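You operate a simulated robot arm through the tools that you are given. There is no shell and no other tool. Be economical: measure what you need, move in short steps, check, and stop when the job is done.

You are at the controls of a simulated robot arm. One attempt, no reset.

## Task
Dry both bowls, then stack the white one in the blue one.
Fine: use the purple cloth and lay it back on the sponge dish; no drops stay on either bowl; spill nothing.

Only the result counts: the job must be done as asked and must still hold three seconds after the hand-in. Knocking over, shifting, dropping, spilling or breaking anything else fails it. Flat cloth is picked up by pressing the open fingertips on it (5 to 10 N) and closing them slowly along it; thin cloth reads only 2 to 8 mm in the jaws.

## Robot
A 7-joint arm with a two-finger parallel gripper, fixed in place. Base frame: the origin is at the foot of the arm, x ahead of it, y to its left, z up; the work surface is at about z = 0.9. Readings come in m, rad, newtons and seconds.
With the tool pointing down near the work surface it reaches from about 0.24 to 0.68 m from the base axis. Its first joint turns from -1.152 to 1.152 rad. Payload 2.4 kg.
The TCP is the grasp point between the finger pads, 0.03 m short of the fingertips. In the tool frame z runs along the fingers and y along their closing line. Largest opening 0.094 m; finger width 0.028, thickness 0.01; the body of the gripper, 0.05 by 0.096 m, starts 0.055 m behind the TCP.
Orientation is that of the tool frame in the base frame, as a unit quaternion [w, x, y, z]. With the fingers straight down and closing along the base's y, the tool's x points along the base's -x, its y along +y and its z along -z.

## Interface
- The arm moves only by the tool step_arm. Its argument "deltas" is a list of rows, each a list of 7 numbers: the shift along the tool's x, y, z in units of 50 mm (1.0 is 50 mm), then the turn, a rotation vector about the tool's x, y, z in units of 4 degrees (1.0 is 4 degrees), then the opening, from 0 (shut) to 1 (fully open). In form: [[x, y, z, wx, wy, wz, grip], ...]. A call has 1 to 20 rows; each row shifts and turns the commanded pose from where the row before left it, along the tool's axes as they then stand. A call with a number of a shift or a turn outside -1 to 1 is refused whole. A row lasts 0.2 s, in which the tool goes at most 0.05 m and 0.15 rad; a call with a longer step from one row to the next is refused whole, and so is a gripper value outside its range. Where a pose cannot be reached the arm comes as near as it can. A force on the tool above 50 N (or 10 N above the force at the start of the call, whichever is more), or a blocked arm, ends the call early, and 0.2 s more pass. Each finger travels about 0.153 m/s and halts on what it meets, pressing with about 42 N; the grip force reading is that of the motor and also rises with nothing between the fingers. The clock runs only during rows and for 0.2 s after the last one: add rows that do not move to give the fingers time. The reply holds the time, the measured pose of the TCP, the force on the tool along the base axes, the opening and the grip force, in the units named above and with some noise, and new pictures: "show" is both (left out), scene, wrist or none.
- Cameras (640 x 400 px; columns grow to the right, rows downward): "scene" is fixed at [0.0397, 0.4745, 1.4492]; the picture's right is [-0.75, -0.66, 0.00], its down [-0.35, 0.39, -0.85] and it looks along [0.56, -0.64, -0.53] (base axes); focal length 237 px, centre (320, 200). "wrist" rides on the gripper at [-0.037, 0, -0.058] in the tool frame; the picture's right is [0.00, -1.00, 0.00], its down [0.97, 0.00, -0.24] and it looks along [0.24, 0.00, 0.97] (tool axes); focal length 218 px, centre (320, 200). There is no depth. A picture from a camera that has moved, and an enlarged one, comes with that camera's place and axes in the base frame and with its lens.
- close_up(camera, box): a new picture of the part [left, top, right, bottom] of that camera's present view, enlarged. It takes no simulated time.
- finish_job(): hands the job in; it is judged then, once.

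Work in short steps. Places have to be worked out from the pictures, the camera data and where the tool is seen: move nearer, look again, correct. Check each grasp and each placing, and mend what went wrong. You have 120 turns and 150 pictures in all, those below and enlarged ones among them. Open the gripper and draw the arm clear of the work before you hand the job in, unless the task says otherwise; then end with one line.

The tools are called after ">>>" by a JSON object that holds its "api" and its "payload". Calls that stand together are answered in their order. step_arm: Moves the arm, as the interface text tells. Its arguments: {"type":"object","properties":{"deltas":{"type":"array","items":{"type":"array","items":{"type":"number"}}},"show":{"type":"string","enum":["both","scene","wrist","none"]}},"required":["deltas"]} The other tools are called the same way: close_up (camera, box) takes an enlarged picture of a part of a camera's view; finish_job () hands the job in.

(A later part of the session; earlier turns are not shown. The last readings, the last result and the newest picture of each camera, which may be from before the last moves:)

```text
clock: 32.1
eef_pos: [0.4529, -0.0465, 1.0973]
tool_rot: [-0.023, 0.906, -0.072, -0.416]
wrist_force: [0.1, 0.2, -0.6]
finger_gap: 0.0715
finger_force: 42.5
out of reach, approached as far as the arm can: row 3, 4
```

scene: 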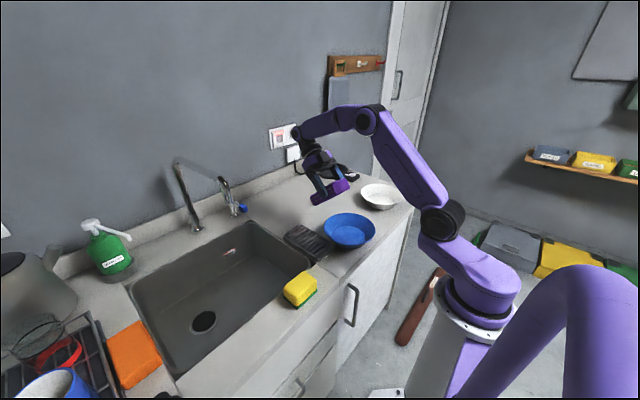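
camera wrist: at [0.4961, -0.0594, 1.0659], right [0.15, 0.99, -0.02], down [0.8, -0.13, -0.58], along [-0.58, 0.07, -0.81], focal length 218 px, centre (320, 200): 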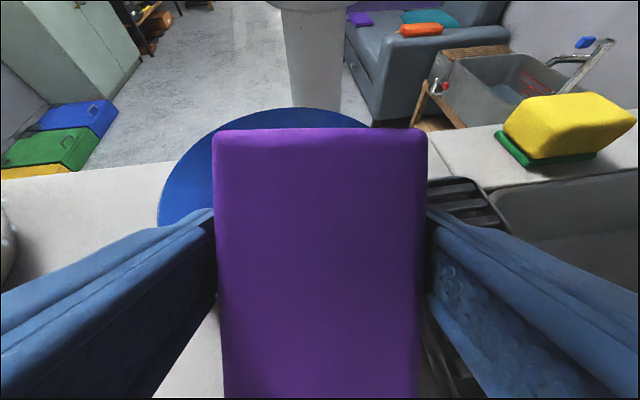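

Now I level the tool (yaw stays about 180°) and look at the blue bowl from above its far side.

>>> {"api": "step_arm", "payload": {"deltas": [[0, 0, 0, 0, 1, 0, 0.4], [0, 0, 0, 0, 1, 0, 0.4], [0, 0, 0, 0, 1, 0, 0.4], [0, 0, 0, 0, 1, 0, 0.4], [0, 0, 0, 0, 1, 0, 0.4], [0, 0, 0, 0, 1, 0, 0.4], [0, 0, 0, 0, 1, 0, 0.4], [0, 0, 0, 0, 1, 0, 0.4], [0, 0, 0, 0, 1, 0, 0.4], [0, 0, 0, 0, 1, 0, 0.4], [0, 0, 0, 0, 1, 0, 0.4], [0, 0, 0, 0, 1, 0, 0.4], [0, 0, -0.5, 0, 0, 0, 0.4], [0.5, 0.4, -0.5, 0, 0, 0, 0.4], [0.5, 0.4, 0, 0, 0, 0, 0.4], [0.5, 0, 0, 0, 0, 0, 0.4], [0, 0, 0, 0, 0, 0, 0.4]]}}

>>> {"api": "close_up", "payload": {"camera": "scene", "box": [300, 170, 420, 270]}}

```text
clock: 35.7
eef_pos: [0.5205, -0.0967, 1.1456]
tool_rot: [0.008, 0.997, -0.074, -0.011]
wrist_force: [-0.4, -0.2, -0.4]
finger_gap: 0.0714
finger_force: 42.2
camera wrist: at [0.486, -0.0904, 1.2054], right [0.15, 0.99, -0.02], down [0.97, -0.14, 0.22], along [0.21, -0.05, -0.98], focal length 218 px, centre (320, 200)
```

scene: 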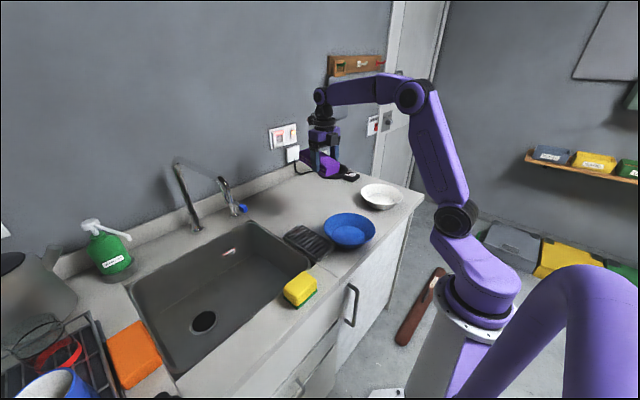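
wrist: 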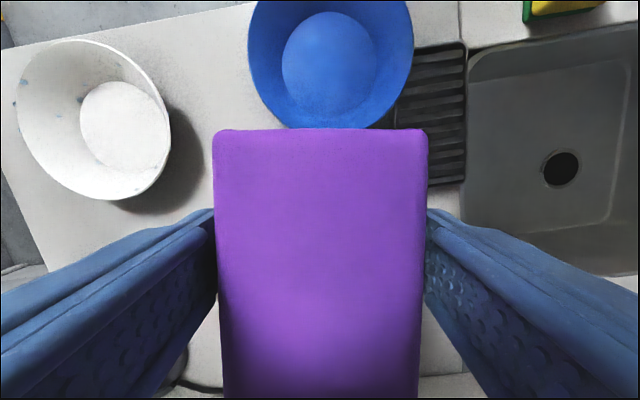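

```text
4.00 times, centred on (360, 220) of scene
camera zoom: at [0.0397, 0.4745, 1.4492], right [-0.75, -0.66, 0.0], down [-0.35, 0.39, -0.85], along [0.56, -0.64, -0.53], focal length 948 px, centre (160, 120)
```

zoom: 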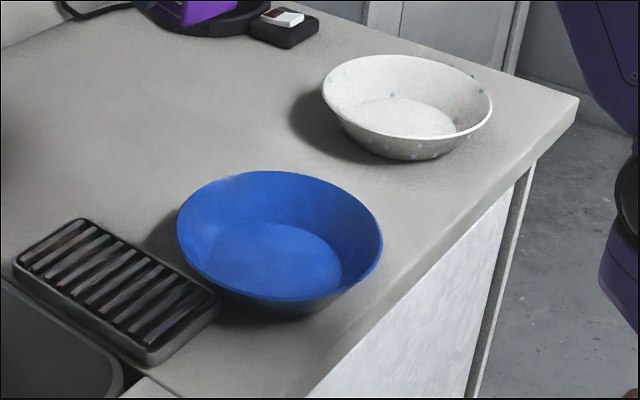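

Let me zoom on both bowls from here.

>>> {"api": "close_up", "payload": {"camera": "wrist", "box": [240, 0, 420, 130]}}

>>> {"api": "close_up", "payload": {"camera": "wrist", "box": [10, 30, 180, 210]}}

>>> {"api": "close_up", "payload": {"camera": "scene", "box": [320, 205, 380, 252]}}

```text
3.08 times, centred on (330, 65) of wrist
camera zoom: at [0.486, -0.0904, 1.2054], right [0.15, 0.99, -0.02], down [0.97, -0.14, 0.22], along [0.21, -0.05, -0.98], focal length 672 px, centre (289, 615)
```

zoom: 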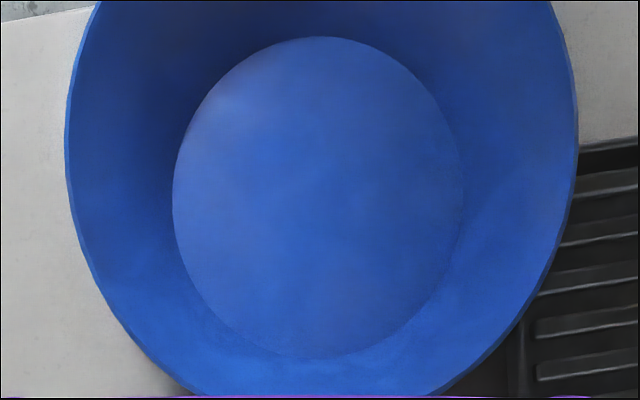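

```text
2.22 times, centred on (95, 120) of wrist
camera zoom: at [0.486, -0.0904, 1.2054], right [0.15, 0.99, -0.02], down [0.97, -0.14, 0.22], along [0.21, -0.05, -0.98], focal length 485 px, centre (820, 378)
```

zoom: 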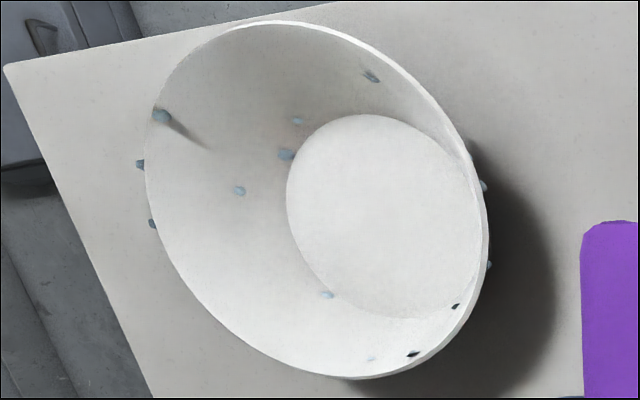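

```text
8.51 times, centred on (350, 228) of scene
camera zoom: at [0.0397, 0.4745, 1.4492], right [-0.75, -0.66, 0.0], down [-0.35, 0.39, -0.85], along [0.56, -0.64, -0.53], focal length 2018 px, centre (65, -43)
```

zoom: 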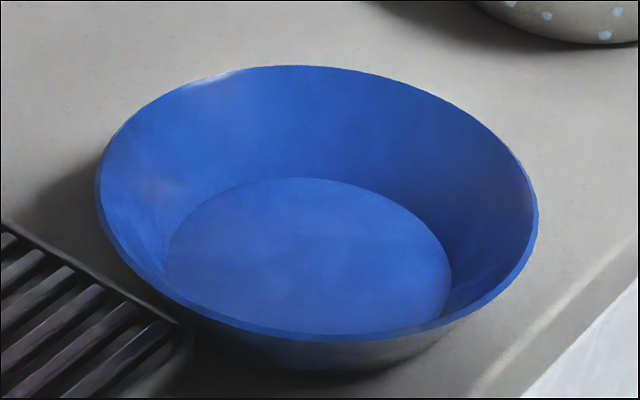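

The blue bowl shows no drops, inside or on the visible outside. Proximity through the thin wall seems to have cleared the outer ones too; I will check its far side later. For the white bowl I first turn the block to point to -y.

>>> {"api": "step_arm", "payload": {"deltas": [[0, 0, 0, 0, 0, 1, 0.4], [0, 0, 0, 0, 0, 1, 0.4], [0, 0, 0, 0, 0, 1, 0.4], [0, 0, 0, 0, 0, 1, 0.4], [0, 0, 0, 0, 0, 1, 0.4], [0, 0, 0, 0, 0, 1, 0.4], [0, 0, 0, 0, 0, 1, 0.4], [0, 0, 0, 0, 0, 1, 0.4], [0, 0, 0, 0, 0, 1, 0.4], [0, 0, 0, 0, 0, 1, 0.4], [0, 0, 0, 0, 0, 1, 0.4], [0, 0, 0, 0, 0, 1, 0.4], [0, 0, 0, 0, 0, 1, 0.4], [0, 0, 0, 0, 0, 1, 0.4], [0, 0, 0, 0, 0, 1, 0.4], [0, 0, 0, 0, 0, 1, 0.4], [0, 0, 0, 0, 0, 1, 0.4], [0, 0, 0, 0, 0, 1, 0.4], [0, 0, 0, 0, 0, 1, 0.4], [0, 0, 0, 0, 0, 1, 0.4]], "show": "wrist"}}

```text
clock: 39.9
eef_pos: [0.5209, -0.0954, 1.1458]
tool_rot: [0.014, 0.716, -0.698, -0.004]
wrist_force: [-0.2, 1.0, -1.4]
finger_gap: 0.0717
finger_force: 41.6
camera wrist: at [0.5216, -0.0581, 1.2042], right [1.0, 0.03, -0.03], down [0.03, -0.97, 0.25], along [-0.02, -0.25, -0.97], focal length 218 px, centre (320, 200)
```

wrist: 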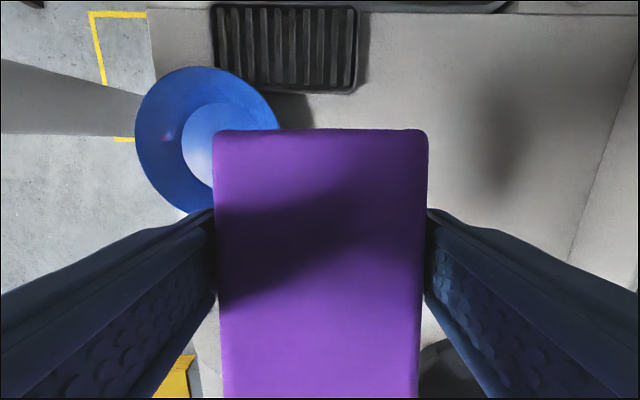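

Next: move to the +y side of the white bowl (centre about (0.423, -0.354)) and pitch the block down 48°, still high.

>>> {"api": "step_arm", "payload": {"deltas": [[0.75, 0.49, 0, 0, 0, 0, 0.4], [0.75, 0.49, 0, 0, 0, 0, 0.4], [0.75, 0.49, 0, 0, 0, 0, 0.4], [0.75, 0.49, 0, 0, 0, 0, 0.4], [0, 0, 0, 0, -1, 0, 0.4], [0, 0, 0, 0, -1, 0, 0.4], [0, 0, 0, 0, -1, 0, 0.4], [0, 0, 0, 0, -1, 0, 0.4], [0, 0, 0, 0, -1, 0, 0.4], [0, 0, 0, 0, -1, 0, 0.4], [0, 0, 0, 0, -1, 0, 0.4], [0, 0, 0, 0, -1, 0, 0.4], [0, 0, 0, 0, -1, 0, 0.4], [0, 0, 0, 0, -1, 0, 0.4], [0, 0, 0, 0, -1, 0, 0.4], [0, 0, 0, 0, -1, 0, 0.4], [0, 0, 0, 0, 0, 0, 0.4]]}}

>>> {"api": "close_up", "payload": {"camera": "scene", "box": [320, 150, 420, 240]}}

```text
clock: 43.5
eef_pos: [0.427, -0.2489, 1.1507]
tool_rot: [-0.272, 0.652, -0.644, -0.295]
wrist_force: [-0.3, -0.9, -1.3]
finger_gap: 0.0714
finger_force: 42.3
camera wrist: at [0.4292, -0.2662, 1.2177], right [1.0, 0.03, -0.03], down [0.01, -0.83, -0.55], along [-0.04, 0.55, -0.83], focal length 218 px, centre (320, 200)
```

scene: 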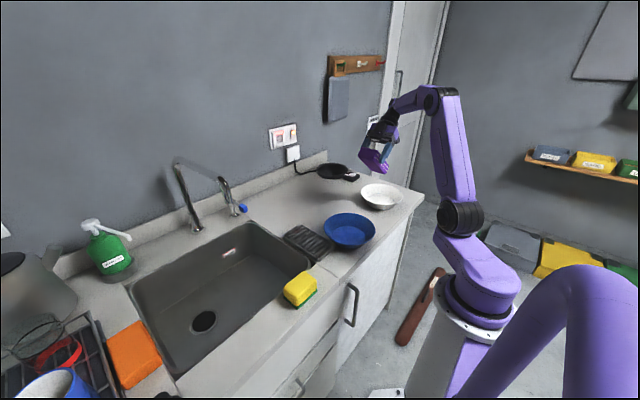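
wrist: 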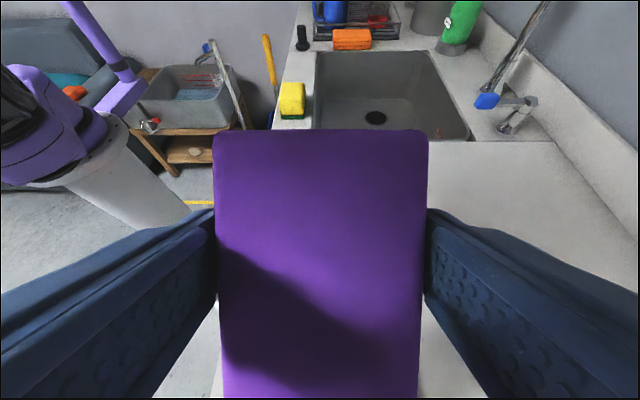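

```text
4.44 times, centred on (370, 195) of scene
camera zoom: at [0.0397, 0.4745, 1.4492], right [-0.75, -0.66, 0.0], down [-0.35, 0.39, -0.85], along [0.56, -0.64, -0.53], focal length 1054 px, centre (98, 222)
```

zoom: 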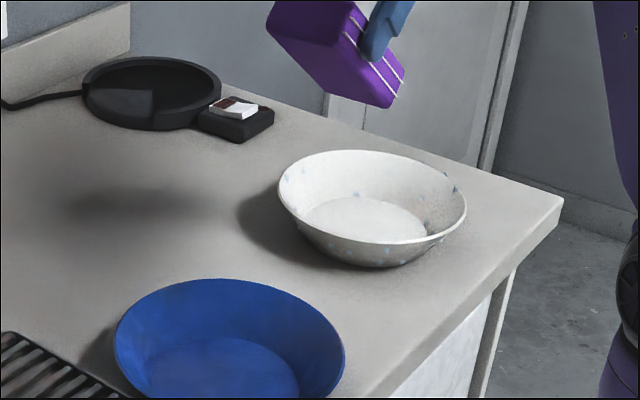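

Pose is right. I lower into the white bowl by its +y inner wall.

>>> {"api": "step_arm", "payload": {"deltas": [[0.08, 0, -0.088, 0, 0, 0, 0.4], [0.42, 0, 0.388, 0, 0, 0, 0.4], [0.42, 0, 0.388, 0, 0, 0, 0.4], [0.42, 0, 0.388, 0, 0, 0, 0.4], [0.42, 0, 0.388, 0, 0, 0, 0.4], [0, 0, 0, 0, 0, 0, 0.4]], "show": "none"}}

>>> {"api": "close_up", "payload": {"camera": "scene", "box": [340, 160, 420, 220]}}

```text
clock: 44.9
eef_pos: [0.4246, -0.2537, 1.0356]
tool_rot: [-0.272, 0.652, -0.643, -0.295]
wrist_force: [0.2, -0.9, -0.6]
finger_gap: 0.0713
finger_force: 41.6
```

```text
6.67 times, centred on (380, 190) of scene
camera zoom: at [0.0397, 0.4745, 1.4492], right [-0.75, -0.66, 0.0], down [-0.35, 0.39, -0.85], along [0.56, -0.64, -0.53], focal length 1581 px, centre (-80, 267)
```

zoom: 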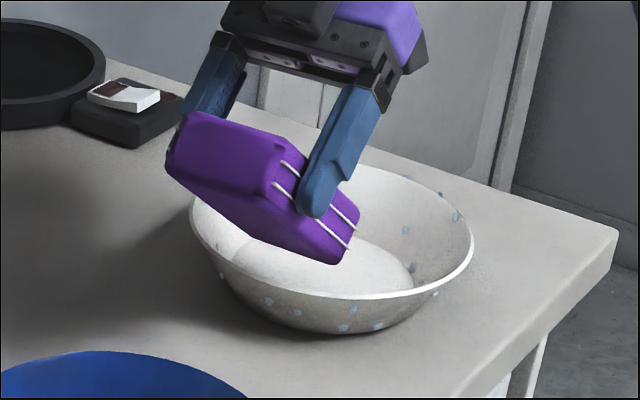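

Nearly touching. I press in 4 mm and sweep counter-clockwise 24°.

>>> {"api": "step_arm", "payload": {"deltas": [[0, 0, 0.06, 0, 0, 0, 0.4], [0, 0, 0.04, 0, 0, 0, 0.4], [0.003, 0.138, -0.0035, -0.735, 0, -0.678, 0.4], [0.003, 0.138, -0.0035, -0.735, 0, -0.678, 0.4], [0.003, 0.138, -0.0035, -0.735, 0, -0.678, 0.4], [0.003, 0.138, -0.0035, -0.735, 0, -0.678, 0.4], [0.003, 0.138, -0.0035, -0.735, 0, -0.678, 0.4], [0.003, 0.138, -0.0035, -0.735, 0, -0.678, 0.4], [0, 0, 0, 0, 0, 0, 0.4]], "show": "none"}}

>>> {"api": "close_up", "payload": {"camera": "scene", "box": [340, 160, 420, 220]}}

```text
clock: 46.9
eef_pos: [0.3833, -0.2616, 1.0341]
tool_rot: [-0.207, 0.771, -0.491, -0.349]
wrist_force: [0.2, 0.1, -1.1]
finger_gap: 0.0718
finger_force: 42.3
```

```text
6.67 times, centred on (380, 190) of scene
camera zoom: at [0.0397, 0.4745, 1.4492], right [-0.75, -0.66, 0.0], down [-0.35, 0.39, -0.85], along [0.56, -0.64, -0.53], focal length 1581 px, centre (-80, 267)
```

zoom: 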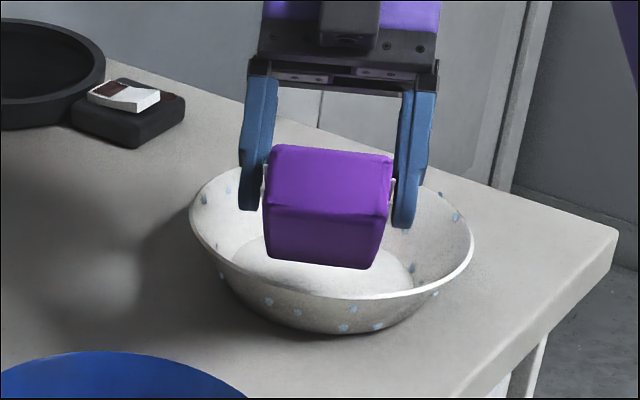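

No contact so far. I press 7 mm further along the tool axis in small steps.

>>> {"api": "step_arm", "payload": {"deltas": [[0, 0, 0.05, 0, 0, 0, 0.4], [0, 0, 0.05, 0, 0, 0, 0.4], [0, 0, 0.05, 0, 0, 0, 0.4], [0, 0, 0, 0, 0, 0, 0.4]], "show": "none"}}

>>> {"api": "close_up", "payload": {"camera": "scene", "box": [340, 160, 420, 220]}}

```text
clock: 47.9
eef_pos: [0.3811, -0.256, 1.0299]
tool_rot: [-0.207, 0.771, -0.491, -0.349]
wrist_force: [0.8, -0.4, -0.3]
finger_gap: 0.0714
finger_force: 42.7
```

```text
6.67 times, centred on (380, 190) of scene
camera zoom: at [0.0397, 0.4745, 1.4492], right [-0.75, -0.66, 0.0], down [-0.35, 0.39, -0.85], along [0.56, -0.64, -0.53], focal length 1581 px, centre (-80, 267)
```

zoom: 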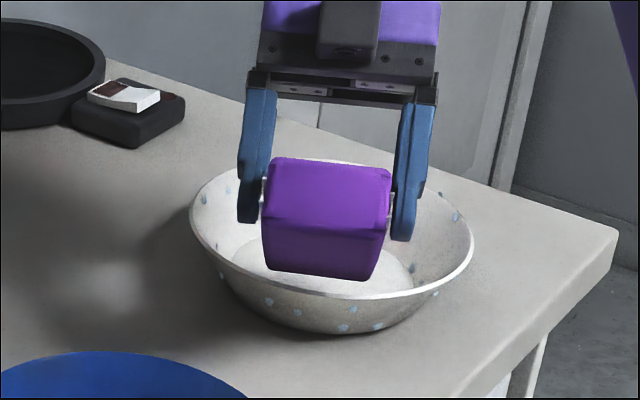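

Still no contact; I continue pressing in.

>>> {"api": "step_arm", "payload": {"deltas": [[0, 0, 0.05, 0, 0, 0, 0.4], [0, 0, 0.05, 0, 0, 0, 0.4], [0, 0, 0.05, 0, 0, 0, 0.4], [0, 0, 0.04, 0, 0, 0, 0.4], [0, 0, 0, 0, 0, 0, 0.4]], "show": "none"}}

>>> {"api": "close_up", "payload": {"camera": "scene", "box": [340, 160, 420, 220]}}

```text
clock: 49.1
eef_pos: [0.3783, -0.2503, 1.0227]
tool_rot: [-0.207, 0.771, -0.491, -0.349]
wrist_force: [0.7, -1.8, 4.4]
finger_gap: 0.0714
finger_force: 41.8
```

```text
6.67 times, centred on (380, 190) of scene
camera zoom: at [0.0396, 0.4745, 1.4492], right [-0.75, -0.66, 0.0], down [-0.35, 0.39, -0.85], along [0.56, -0.64, -0.53], focal length 1581 px, centre (-80, 267)
```

zoom: 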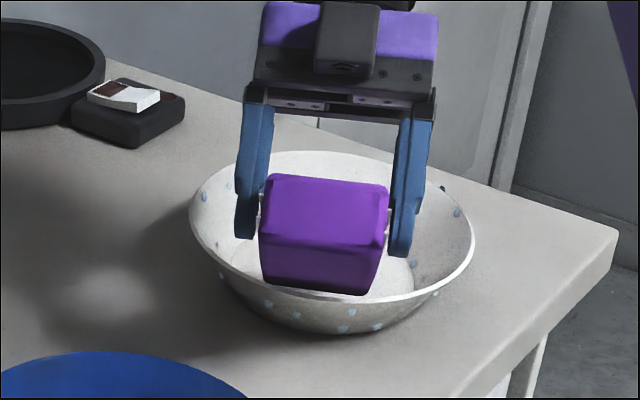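

Contact at about 5 N. I sweep clockwise 32° and look at the effect.

>>> {"api": "step_arm", "payload": {"deltas": [[0.003, -0.158, -0.004, 0.735, 0, 0.678, 0.4], [0.003, -0.158, -0.004, 0.735, 0, 0.678, 0.4], [0.003, -0.158, -0.004, 0.735, 0, 0.678, 0.4], [0.003, -0.158, -0.004, 0.735, 0, 0.678, 0.4], [0.003, -0.158, -0.004, 0.735, 0, 0.678, 0.4], [0.003, -0.158, -0.004, 0.735, 0, 0.678, 0.4], [0.003, -0.158, -0.004, 0.735, 0, 0.678, 0.4], [0.003, -0.158, -0.004, 0.735, 0, 0.678, 0.4], [0, 0, 0, 0, 0, 0, 0.4]], "show": "none"}}

>>> {"api": "close_up", "payload": {"camera": "scene", "box": [340, 160, 420, 220]}}

```text
clock: 51.1
eef_pos: [0.4401, -0.2392, 1.0212]
tool_rot: [0.29, -0.606, 0.687, 0.275]
wrist_force: [-0.9, 0.2, 0.7]
finger_gap: 0.0716
finger_force: 42.3
```

```text
6.67 times, centred on (380, 190) of scene
camera zoom: at [0.0396, 0.4745, 1.4492], right [-0.75, -0.66, 0.0], down [-0.35, 0.39, -0.85], along [0.56, -0.64, -0.53], focal length 1581 px, centre (-80, 267)
```

zoom: 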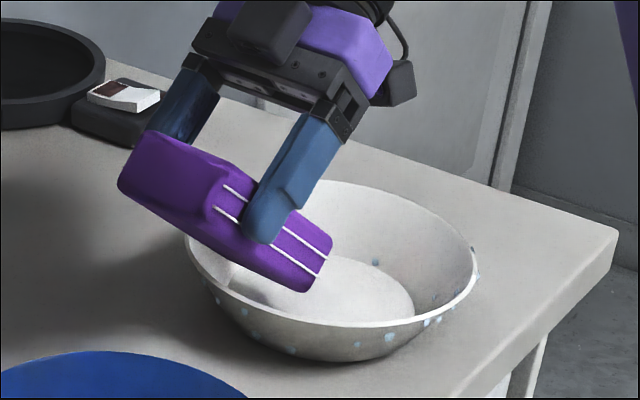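

The bowl shifted about 1–1.5 cm and turned with the cloth. I continue the clockwise sweep toward the far side with a smaller radius.

>>> {"api": "step_arm", "payload": {"deltas": [[0.003, -0.14, -0.004, 0.735, 0, 0.678, 0.4], [0.003, -0.14, -0.004, 0.735, 0, 0.678, 0.4], [0.003, -0.14, -0.004, 0.735, 0, 0.678, 0.4], [0.003, -0.14, -0.004, 0.735, 0, 0.678, 0.4], [0.003, -0.14, -0.004, 0.735, 0, 0.678, 0.4], [0.003, -0.14, -0.004, 0.735, 0, 0.678, 0.4], [0.003, -0.14, -0.004, 0.735, 0, 0.678, 0.4], [0.003, -0.14, -0.004, 0.735, 0, 0.678, 0.4], [0, 0, 0, 0, 0, 0, 0.4]], "show": "none"}}

>>> {"api": "close_up", "payload": {"camera": "scene", "box": [340, 160, 420, 220]}}

```text
clock: 53.1
eef_pos: [0.4922, -0.2587, 1.0211]
tool_rot: [0.35, -0.396, 0.83, 0.179]
wrist_force: [-2.1, -0.3, 0.9]
finger_gap: 0.0715
finger_force: 42.1
```

```text
6.67 times, centred on (380, 190) of scene
camera zoom: at [0.0396, 0.4745, 1.4492], right [-0.75, -0.66, 0.0], down [-0.35, 0.39, -0.85], along [0.56, -0.64, -0.53], focal length 1581 px, centre (-80, 267)
```

zoom: 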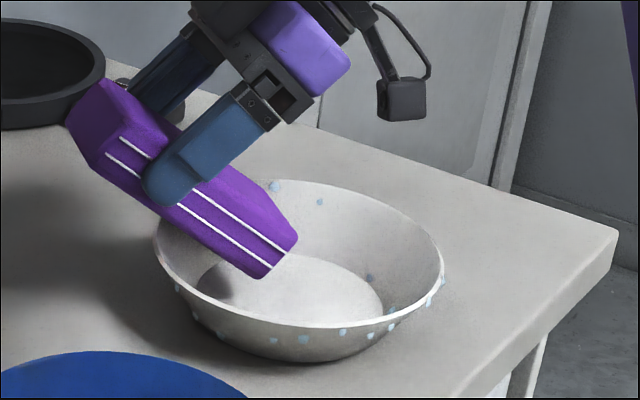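

Good wall contact; the bowl is now at about (0.416, -0.321). I continue clockwise to the far side.

>>> {"api": "step_arm", "payload": {"deltas": [[0.004, -0.137, -0.006, 0.735, 0, 0.678, 0.4], [0.004, -0.137, -0.006, 0.735, 0, 0.678, 0.4], [0.004, -0.137, -0.006, 0.735, 0, 0.678, 0.4], [0.004, -0.137, -0.006, 0.735, 0, 0.678, 0.4], [0.004, -0.137, -0.006, 0.735, 0, 0.678, 0.4], [0.004, -0.137, -0.006, 0.735, 0, 0.678, 0.4], [0.004, -0.137, -0.006, 0.735, 0, 0.678, 0.4], [0.004, -0.137, -0.006, 0.735, 0, 0.678, 0.4], [0, 0, 0, 0, 0, 0, 0.4]], "show": "none"}}

>>> {"api": "close_up", "payload": {"camera": "scene", "box": [340, 160, 420, 220]}}

```text
clock: 55.1
eef_pos: [0.5223, -0.3056, 1.0206]
tool_rot: [0.384, -0.154, 0.908, 0.068]
wrist_force: [-1.0, 1.5, 0.8]
finger_gap: 0.0715
finger_force: 41.8
```

```text
6.67 times, centred on (380, 190) of scene
camera zoom: at [0.0396, 0.4746, 1.4492], right [-0.75, -0.66, 0.0], down [-0.35, 0.39, -0.85], along [0.56, -0.64, -0.53], focal length 1581 px, centre (-80, 267)
```

zoom: 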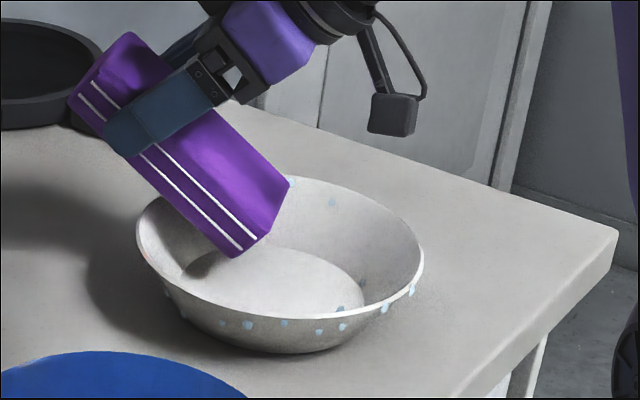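

No problem at the far side. I go on clockwise in a smaller batch because the reach limit may be near.

>>> {"api": "step_arm", "payload": {"deltas": [[0.004, -0.135, -0.006, 0.735, 0, 0.678, 0.4], [0.004, -0.135, -0.006, 0.735, 0, 0.678, 0.4], [0.004, -0.135, -0.006, 0.735, 0, 0.678, 0.4], [0.004, -0.135, -0.006, 0.735, 0, 0.678, 0.4], [0.004, -0.135, -0.006, 0.735, 0, 0.678, 0.4], [0, 0, 0, 0, 0, 0, 0.4]], "show": "none"}}

>>> {"api": "close_up", "payload": {"camera": "scene", "box": [340, 160, 420, 220]}}

```text
clock: 56.5
eef_pos: [0.5276, -0.3388, 1.0207]
tool_rot: [0.39, 0.004, 0.921, -0.003]
wrist_force: [0.8, 0.4, -0.6]
finger_gap: 0.0716
finger_force: 42.2
```

```text
6.67 times, centred on (380, 190) of scene
camera zoom: at [0.0397, 0.4746, 1.4492], right [-0.75, -0.66, 0.0], down [-0.35, 0.39, -0.85], along [0.56, -0.64, -0.53], focal length 1581 px, centre (-80, 267)
```

zoom: 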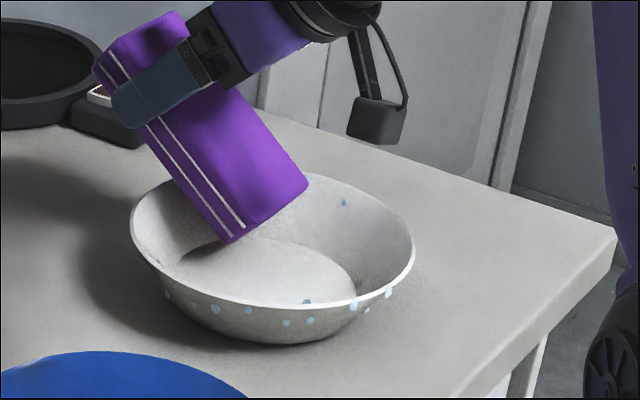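

Continuing clockwise toward the -y wall.

>>> {"api": "step_arm", "payload": {"deltas": [[0.004, -0.135, -0.006, 0.735, 0, 0.678, 0.4], [0.004, -0.135, -0.006, 0.735, 0, 0.678, 0.4], [0.004, -0.135, -0.006, 0.735, 0, 0.678, 0.4], [0.004, -0.135, -0.006, 0.735, 0, 0.678, 0.4], [0.004, -0.135, -0.006, 0.735, 0, 0.678, 0.4], [0.004, -0.135, -0.006, 0.735, 0, 0.678, 0.4], [0, 0, 0, 0, 0, 0, 0.4]], "show": "none"}}

>>> {"api": "close_up", "payload": {"camera": "scene", "box": [340, 160, 420, 220]}}

```text
clock: 58.1
eef_pos: [0.5165, -0.3773, 1.0206]
tool_rot: [0.381, 0.192, 0.9, -0.089]
wrist_force: [0.3, 0.4, 0.4]
finger_gap: 0.0717
finger_force: 41.9
```

```text
6.67 times, centred on (380, 190) of scene
camera zoom: at [0.0397, 0.4746, 1.4492], right [-0.75, -0.66, 0.0], down [-0.35, 0.39, -0.85], along [0.56, -0.64, -0.53], focal length 1581 px, centre (-80, 267)
```

zoom: 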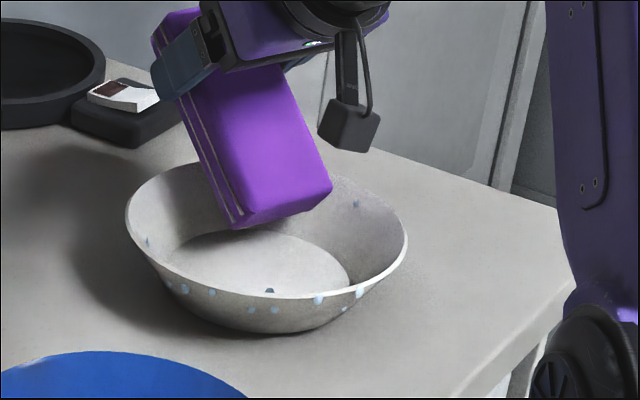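

Continuing clockwise; the bowl (now about (0.445, -0.324)) turns slowly with it.

>>> {"api": "step_arm", "payload": {"deltas": [[0, 0, 0.06, 0, 0, 0, 0.4], [0.004, -0.13, -0.006, 0.735, 0, 0.678, 0.4], [0.004, -0.13, -0.006, 0.735, 0, 0.678, 0.4], [0.004, -0.13, -0.006, 0.735, 0, 0.678, 0.4], [0.004, -0.13, -0.006, 0.735, 0, 0.678, 0.4], [0.004, -0.13, -0.006, 0.735, 0, 0.678, 0.4], [0.004, -0.13, -0.006, 0.735, 0, 0.678, 0.4], [0, 0, 0, 0, 0, 0, 0.4]], "show": "none"}}

>>> {"api": "close_up", "payload": {"camera": "scene", "box": [340, 160, 420, 220]}}

```text
clock: 59.9
eef_pos: [0.4955, -0.4093, 1.0204]
tool_rot: [0.356, 0.373, 0.84, -0.17]
wrist_force: [1.3, 0.4, 0.9]
finger_gap: 0.0715
finger_force: 42.2
```

```text
6.67 times, centred on (380, 190) of scene
camera zoom: at [0.0397, 0.4746, 1.4492], right [-0.75, -0.66, 0.0], down [-0.35, 0.39, -0.85], along [0.56, -0.64, -0.53], focal length 1581 px, centre (-80, 267)
```

zoom: 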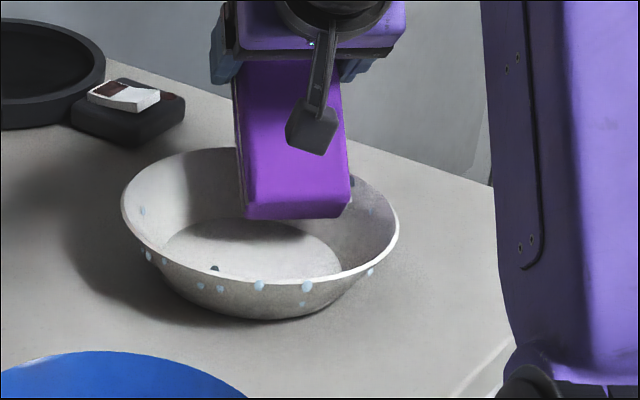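

Continuing clockwise to the -y/near side.

>>> {"api": "step_arm", "payload": {"deltas": [[0.004, -0.13, -0.006, 0.735, 0, 0.678, 0.4], [0.004, -0.13, -0.006, 0.735, 0, 0.678, 0.4], [0.004, -0.13, -0.006, 0.735, 0, 0.678, 0.4], [0.004, -0.13, -0.006, 0.735, 0, 0.678, 0.4], [0.004, -0.13, -0.006, 0.735, 0, 0.678, 0.4], [0.004, -0.13, -0.006, 0.735, 0, 0.678, 0.4], [0, 0, 0, 0, 0, 0, 0.4]], "show": "none"}}

>>> {"api": "close_up", "payload": {"camera": "scene", "box": [340, 160, 420, 220]}}

```text
clock: 61.5
eef_pos: [0.4609, -0.4271, 1.0212]
tool_rot: [0.315, 0.538, 0.743, -0.245]
wrist_force: [0.8, -0.2, 0.9]
finger_gap: 0.0713
finger_force: 42.7
```

```text
6.67 times, centred on (380, 190) of scene
camera zoom: at [0.0397, 0.4745, 1.4492], right [-0.75, -0.66, 0.0], down [-0.35, 0.39, -0.85], along [0.56, -0.64, -0.53], focal length 1581 px, centre (-80, 267)
```

zoom: 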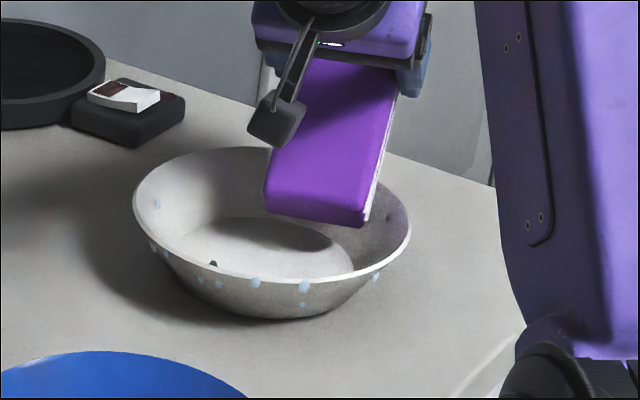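

Continuing clockwise toward the near wall.

>>> {"api": "step_arm", "payload": {"deltas": [[0, 0, 0.06, 0, 0, 0, 0.4], [0.004, -0.13, -0.006, 0.735, 0, 0.678, 0.4], [0.004, -0.13, -0.006, 0.735, 0, 0.678, 0.4], [0.004, -0.13, -0.006, 0.735, 0, 0.678, 0.4], [0.004, -0.13, -0.006, 0.735, 0, 0.678, 0.4], [0.004, -0.13, -0.006, 0.735, 0, 0.678, 0.4], [0.004, -0.13, -0.006, 0.735, 0, 0.678, 0.4], [0.004, -0.13, -0.006, 0.735, 0, 0.678, 0.4], [0, 0, 0, 0, 0, 0, 0.4]], "show": "none"}}

>>> {"api": "close_up", "payload": {"camera": "scene", "box": [340, 160, 420, 220]}}

```text
clock: 63.5
eef_pos: [0.417, -0.432, 1.0205]
tool_rot: [0.25, 0.7, 0.588, -0.319]
wrist_force: [1.4, 0.3, 0.3]
finger_gap: 0.0715
finger_force: 42.1
```

```text
6.67 times, centred on (380, 190) of scene
camera zoom: at [0.0397, 0.4745, 1.4492], right [-0.75, -0.66, 0.0], down [-0.35, 0.39, -0.85], along [0.56, -0.64, -0.53], focal length 1581 px, centre (-80, 267)
```

zoom: 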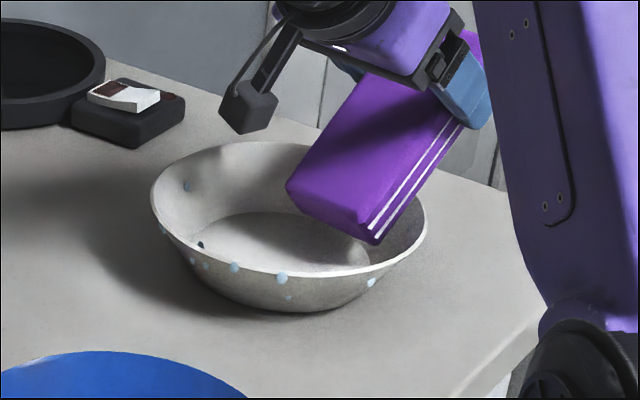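

Continuing clockwise round the near side.

>>> {"api": "step_arm", "payload": {"deltas": [[0.004, -0.135, -0.006, 0.735, 0, 0.678, 0.4], [0.004, -0.135, -0.006, 0.735, 0, 0.678, 0.4], [0.004, -0.135, -0.006, 0.735, 0, 0.678, 0.4], [0.004, -0.135, -0.006, 0.735, 0, 0.678, 0.4], [0.004, -0.135, -0.006, 0.735, 0, 0.678, 0.4], [0.004, -0.135, -0.006, 0.735, 0, 0.678, 0.4], [0, 0, 0, 0, 0, 0, 0.4]], "show": "none"}}

>>> {"api": "close_up", "payload": {"camera": "scene", "box": [340, 160, 420, 220]}}

```text
clock: 65.1
eef_pos: [0.3812, -0.4165, 1.0225]
tool_rot: [0.182, 0.806, 0.429, -0.366]
wrist_force: [1.5, -1.2, 0.9]
finger_gap: 0.0715
finger_force: 42.2
```

```text
6.67 times, centred on (380, 190) of scene
camera zoom: at [0.0397, 0.4745, 1.4492], right [-0.75, -0.66, 0.0], down [-0.35, 0.39, -0.85], along [0.56, -0.64, -0.53], focal length 1581 px, centre (-80, 267)
```

zoom: 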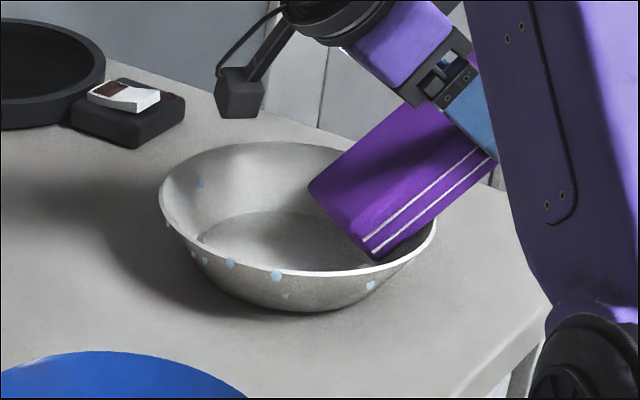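

Continuing (now about -142°).

>>> {"api": "step_arm", "payload": {"deltas": [[0, 0, 0.06, 0, 0, 0, 0.4], [0.004, -0.135, -0.006, 0.735, 0, 0.678, 0.4], [0.004, -0.135, -0.006, 0.735, 0, 0.678, 0.4], [0.004, -0.135, -0.006, 0.735, 0, 0.678, 0.4], [0.004, -0.135, -0.006, 0.735, 0, 0.678, 0.4], [0.004, -0.135, -0.006, 0.735, 0, 0.678, 0.4], [0, 0, 0, 0, 0, 0, 0.4]], "show": "none"}}

>>> {"api": "close_up", "payload": {"camera": "scene", "box": [340, 160, 420, 220]}}

```text
clock: 66.7
eef_pos: [0.3562, -0.3932, 1.02]
tool_rot: [0.119, 0.867, 0.281, -0.394]
wrist_force: [-0.2, -0.2, -0.4]
finger_gap: 0.0713
finger_force: 42.3
```

```text
6.67 times, centred on (380, 190) of scene
camera zoom: at [0.0397, 0.4745, 1.4492], right [-0.75, -0.66, 0.0], down [-0.35, 0.39, -0.85], along [0.56, -0.64, -0.53], focal length 1581 px, centre (-80, 267)
```

zoom: 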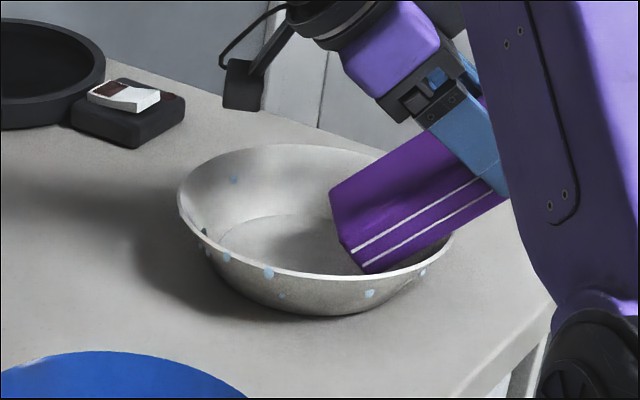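

Continuing in a small batch, watching for reach limits.

>>> {"api": "step_arm", "payload": {"deltas": [[0.004, -0.135, -0.006, 0.735, 0, 0.678, 0.4], [0.004, -0.135, -0.006, 0.735, 0, 0.678, 0.4], [0.004, -0.135, -0.006, 0.735, 0, 0.678, 0.4], [0.004, -0.135, -0.006, 0.735, 0, 0.678, 0.4], [0, 0, 0, 0, 0, 0, 0.4]], "show": "none"}}

>>> {"api": "close_up", "payload": {"camera": "scene", "box": [340, 160, 420, 220]}}

```text
clock: 67.9
eef_pos: [0.3437, -0.3687, 1.0218]
tool_rot: [0.068, 0.897, 0.156, -0.407]
wrist_force: [-0.3, 0.0, -0.9]
finger_gap: 0.0714
finger_force: 41.7
```

```text
6.67 times, centred on (380, 190) of scene
camera zoom: at [0.0397, 0.4745, 1.4492], right [-0.75, -0.66, 0.0], down [-0.35, 0.39, -0.85], along [0.56, -0.64, -0.53], focal length 1581 px, centre (-80, 267)
```

zoom: 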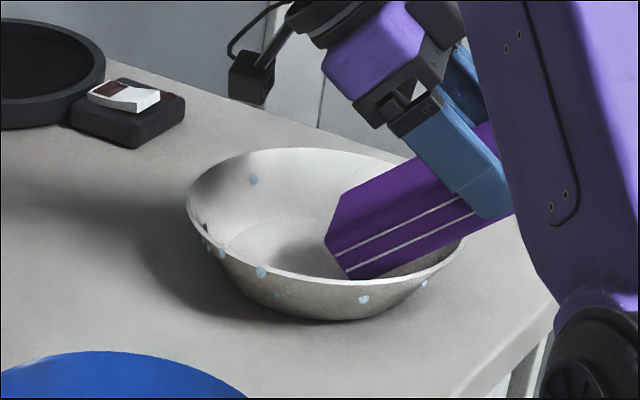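

Still reachable. Continuing.

>>> {"api": "step_arm", "payload": {"deltas": [[0, 0, 0.04, 0, 0, 0, 0.4], [0.004, -0.135, -0.006, 0.735, 0, 0.678, 0.4], [0.004, -0.135, -0.006, 0.735, 0, 0.678, 0.4], [0.004, -0.135, -0.006, 0.735, 0, 0.678, 0.4], [0.004, -0.135, -0.006, 0.735, 0, 0.678, 0.4], [0, 0, 0, 0, 0, 0, 0.4]], "show": "none"}}

>>> {"api": "close_up", "payload": {"camera": "scene", "box": [340, 160, 420, 220]}}

```text
clock: 69.3
eef_pos: [0.3357, -0.3423, 1.0213]
tool_rot: [0.014, 0.91, 0.029, -0.413]
wrist_force: [1.1, -1.0, 0.4]
finger_gap: 0.0712
finger_force: 41.8
```

```text
6.67 times, centred on (380, 190) of scene
camera zoom: at [0.0397, 0.4745, 1.4492], right [-0.75, -0.66, 0.0], down [-0.35, 0.39, -0.85], along [0.56, -0.64, -0.53], focal length 1581 px, centre (-80, 267)
```

zoom: 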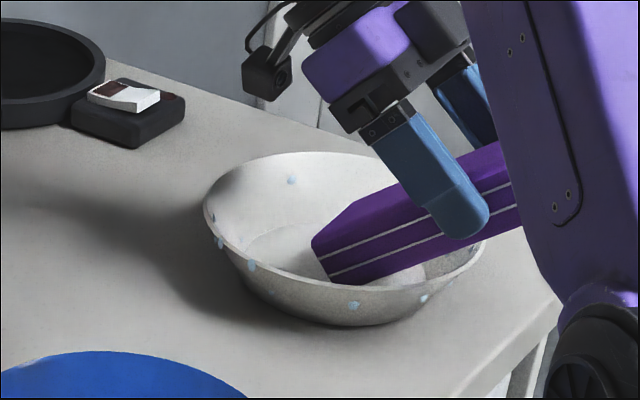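

Continuing; the outer drops near the sweep are thinning out.

>>> {"api": "step_arm", "payload": {"deltas": [[0.004, -0.125, -0.006, 0.735, 0, 0.678, 0.4], [0.004, -0.125, -0.006, 0.735, 0, 0.678, 0.4], [0.004, -0.125, -0.006, 0.735, 0, 0.678, 0.4], [0.004, -0.125, -0.006, 0.735, 0, 0.678, 0.4], [0, 0, 0, 0, 0, 0, 0.4]], "show": "none"}}

>>> {"api": "close_up", "payload": {"camera": "scene", "box": [340, 160, 420, 220]}}

```text
clock: 70.5
eef_pos: [0.3386, -0.3178, 1.0203]
tool_rot: [-0.042, 0.905, -0.1, -0.411]
wrist_force: [0.1, -0.8, 0.2]
finger_gap: 0.0715
finger_force: 41.9
```

```text
6.67 times, centred on (380, 190) of scene
camera zoom: at [0.0397, 0.4745, 1.4492], right [-0.75, -0.66, 0.0], down [-0.35, 0.39, -0.85], along [0.56, -0.64, -0.53], focal length 1581 px, centre (-80, 267)
```

zoom: 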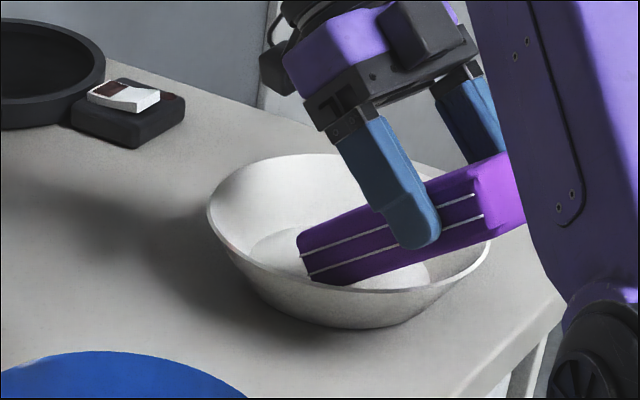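

All drops on the white bowl vanished at once, so the wiping is complete. I lift the cloth straight out.

>>> {"api": "step_arm", "payload": {"deltas": [[-0.37, 0.0, -0.34, 0, 0, 0, 0.4], [-0.37, 0.0, -0.34, 0, 0, 0, 0.4], [-0.37, 0.0, -0.34, 0, 0, 0, 0.4], [-0.37, 0.0, -0.34, 0, 0, 0, 0.4], [-0.37, 0.0, -0.34, 0, 0, 0, 0.4], [0, 0, 0, 0, 0, 0, 0.4]], "show": "none"}}

>>> {"api": "close_up", "payload": {"camera": "scene", "box": [310, 150, 430, 260]}}

```text
clock: 71.9
eef_pos: [0.3325, -0.3125, 1.1461]
tool_rot: [-0.041, 0.905, -0.1, -0.411]
wrist_force: [0.2, -0.1, -0.3]
finger_gap: 0.0716
finger_force: 41.7
out of reach, approached as far as the arm can: row 5
```

```text
3.64 times, centred on (370, 205) of scene
camera zoom: at [0.0397, 0.4745, 1.4492], right [-0.75, -0.66, 0.0], down [-0.35, 0.39, -0.85], along [0.56, -0.64, -0.53], focal length 862 px, centre (138, 182)
```

zoom: 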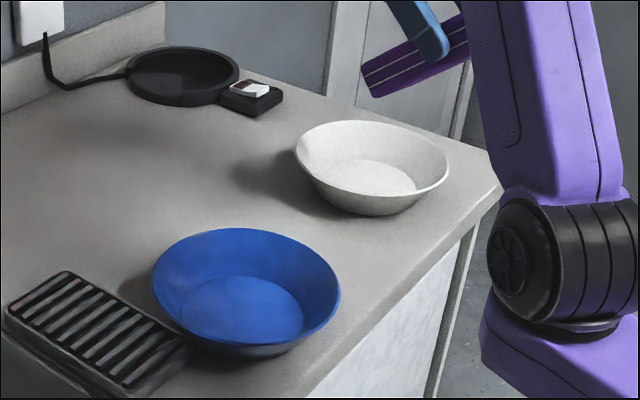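

Both bowls look dry. I level the tool in place.

>>> {"api": "step_arm", "payload": {"deltas": [[0, 0, 0, 0, 1, 0, 0.4], [0, 0, 0, 0, 1, 0, 0.4], [0, 0, 0, 0, 1, 0, 0.4], [0, 0, 0, 0, 1, 0, 0.4], [0, 0, 0, 0, 1, 0, 0.4], [0, 0, 0, 0, 1, 0, 0.4], [0, 0, 0, 0, 1, 0, 0.4], [0, 0, 0, 0, 1, 0, 0.4], [0, 0, 0, 0, 1, 0, 0.4], [0, 0, 0, 0, 1, 0, 0.4], [0, 0, 0, 0, 1, 0, 0.4], [0, 0, 0, 0, 1, 0, 0.4], [0, 0, 0, 0, 0.2, 0, 0.4], [0, 0, 0, 0, 0, 0, 0.4]]}}

```text
clock: 74.9
eef_pos: [0.3428, -0.3335, 1.1549]
tool_rot: [0.031, 0.984, -0.101, -0.141]
wrist_force: [-0.5, 0.7, -0.7]
finger_gap: 0.0715
finger_force: 42.0
out of reach, approached as far as the arm can: row 6, 7, 8, 9, 10, 11, 12, 13
camera wrist: at [0.3243, -0.3237, 1.2205], right [0.19, 0.98, -0.09], down [0.98, -0.19, -0.03], along [-0.05, -0.08, -1.0], focal length 218 px, centre (320, 200)
```

scene: 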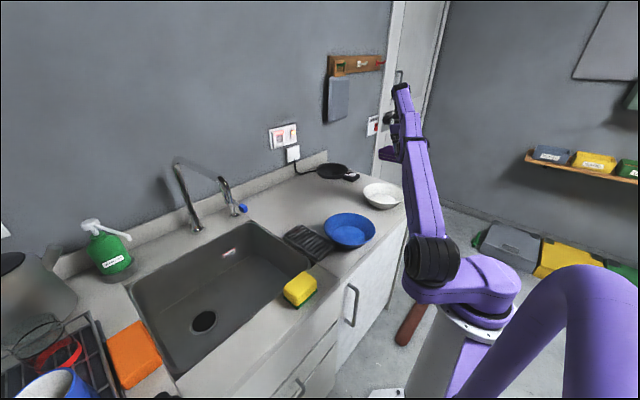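
wrist: 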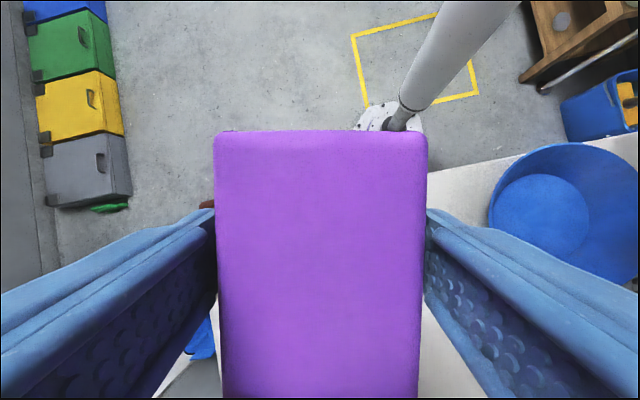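

The wrist is near its turn limit in this yaw. I rotate back counter-clockwise about the vertical, in place and well above the bowls.

>>> {"api": "step_arm", "payload": {"deltas": [[0, 0, 0, -0.271, 0.09, -0.958, 0.4], [0, 0, 0, -0.271, 0.09, -0.958, 0.4], [0, 0, 0, -0.271, 0.09, -0.958, 0.4], [0, 0, 0, -0.271, 0.09, -0.958, 0.4], [0, 0, 0, -0.271, 0.09, -0.958, 0.4], [0, 0, 0, -0.271, 0.09, -0.958, 0.4], [0, 0, 0, -0.271, 0.09, -0.958, 0.4], [0, 0, 0, -0.271, 0.09, -0.958, 0.4], [0, 0, 0, -0.271, 0.09, -0.958, 0.4], [0, 0, 0, -0.271, 0.09, -0.958, 0.4], [0, 0, 0, -0.271, 0.09, -0.958, 0.4], [0, 0, 0, -0.271, 0.09, -0.958, 0.4], [0, 0, 0, -0.271, 0.09, -0.958, 0.4], [0, 0, 0, -0.271, 0.09, -0.958, 0.4], [0, 0, 0, -0.271, 0.09, -0.958, 0.4], [0, 0, 0, -0.271, 0.09, -0.958, 0.4], [0, 0, 0, -0.271, 0.09, -0.958, 0.4], [0, 0, 0, -0.271, 0.09, -0.958, 0.4], [0, 0, 0, -0.271, 0.09, -0.958, 0.4], [0, 0, 0, -0.271, 0.09, -0.958, 0.4]], "show": "scene"}}

```text
clock: 79.1
eef_pos: [0.3424, -0.335, 1.1536]
tool_rot: [0.115, 0.818, 0.556, -0.088]
wrist_force: [-0.2, 0.4, -1.6]
finger_gap: 0.0714
finger_force: 41.9
```

scene: 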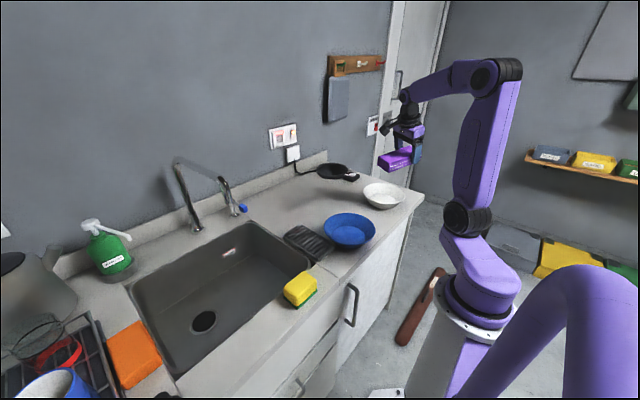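

Now I level the remaining 16.7° tilt and keep turning counter-clockwise.

>>> {"api": "step_arm", "payload": {"deltas": [[0, 0, 0, 0.264, 0.79, 0, 0.4], [0, 0, 0, 0.264, 0.79, 0, 0.4], [0, 0, 0, 0.264, 0.79, 0, 0.4], [0, 0, 0, 0.264, 0.79, 0, 0.4], [0, 0, 0, 0.264, 0.79, 0, 0.4], [0, 0, 0, 0, 0, -1, 0.4], [0, 0, 0, 0, 0, -1, 0.4], [0, 0, 0, 0, 0, -1, 0.4], [0, 0, 0, 0, 0, -1, 0.4], [0, 0, 0, 0, 0, -1, 0.4], [0, 0, 0, 0, 0, -1, 0.4], [0, 0, 0, 0, 0, -1, 0.4], [0, 0, 0, 0, 0, -1, 0.4], [0, 0, 0, 0, 0, -1, 0.4], [0, 0, 0, 0, 0, -1, 0.4], [0, 0, 0, 0, 0, -1, 0.4], [0, 0, 0, 0, 0, -1, 0.4], [0, 0, 0, 0, 0, -1, 0.4], [0, 0, 0, 0, 0, -1, 0.4], [0, 0, 0, 0, 0, -1, 0.4]], "show": "none"}}

```text
clock: 83.3
eef_pos: [0.3433, -0.3333, 1.1547]
tool_rot: [0.055, 0.43, 0.891, -0.133]
wrist_force: [-0.4, 0.7, -0.9]
finger_gap: 0.0713
finger_force: 42.3
out of reach, approached as far as the arm can: row 1, 2, 3, 4, 5
```

The levelling was refused at the wrist limit, though the turn worked. I try levelling again at this yaw.

>>> {"api": "step_arm", "payload": {"deltas": [[0, 0, 0, -0.548, 0.618, 0, 0.4], [0, 0, 0, -0.548, 0.618, 0, 0.4], [0, 0, 0, -0.548, 0.618, 0, 0.4], [0, 0, 0, -0.548, 0.618, 0, 0.4], [0, 0, 0, -0.548, 0.618, 0, 0.4], [0, 0, 0, 0, 0, 0, 0.4]]}}

```text
clock: 84.7
eef_pos: [0.3433, -0.3327, 1.1536]
tool_rot: [0.055, 0.432, 0.89, -0.134]
wrist_force: [0.1, 0.7, -0.4]
finger_gap: 0.0715
finger_force: 42.2
out of reach, approached as far as the arm can: row 1, 2, 3, 4, 5
camera wrist: at [0.3667, -0.3448, 1.2187], right [-0.78, -0.59, 0.19], down [-0.6, 0.8, 0.02], along [-0.17, -0.1, -0.98], focal length 218 px, centre (320, 200)
```

scene: 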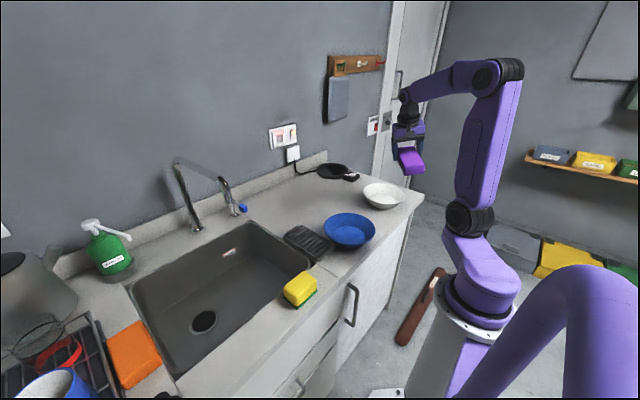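
wrist: 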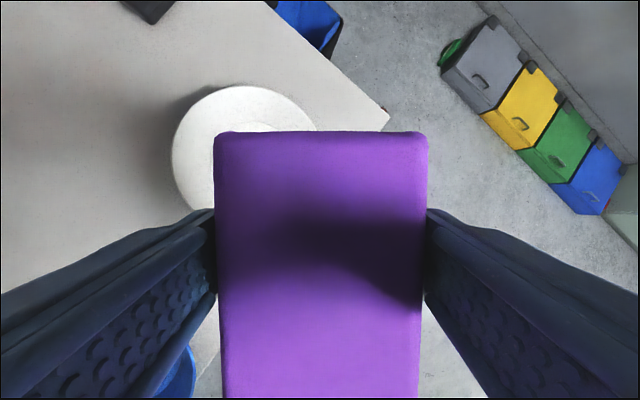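

The tilt is still at a joint limit here. I translate toward the dish (+x 8 cm, +y 15 cm) at constant height, and then level.

>>> {"api": "step_arm", "payload": {"deltas": [[0.25, 0.6, -0.18, 0, 0, 0, 0.4], [0.25, 0.6, -0.18, 0, 0, 0, 0.4], [0.25, 0.6, -0.18, 0, 0, 0, 0.4], [0.25, 0.6, -0.18, 0, 0, 0, 0.4], [0.25, 0.6, -0.18, 0, 0, 0, 0.4], [0, 0, 0, -0.548, 0.618, 0, 0.4], [0, 0, 0, -0.548, 0.618, 0, 0.4], [0, 0, 0, -0.548, 0.618, 0, 0.4], [0, 0, 0, -0.548, 0.618, 0, 0.4], [0, 0, 0, -0.548, 0.618, 0, 0.4], [0, 0, 0, 0, 0, 0, 0.4]], "show": "none"}}

```text
clock: 87.1
eef_pos: [0.4225, -0.1864, 1.1554]
tool_rot: [0.054, 0.431, 0.891, -0.134]
wrist_force: [0.3, -0.1, -0.9]
finger_gap: 0.0715
finger_force: 41.7
out of reach, approached as far as the arm can: row 6, 7, 8, 9, 10
```

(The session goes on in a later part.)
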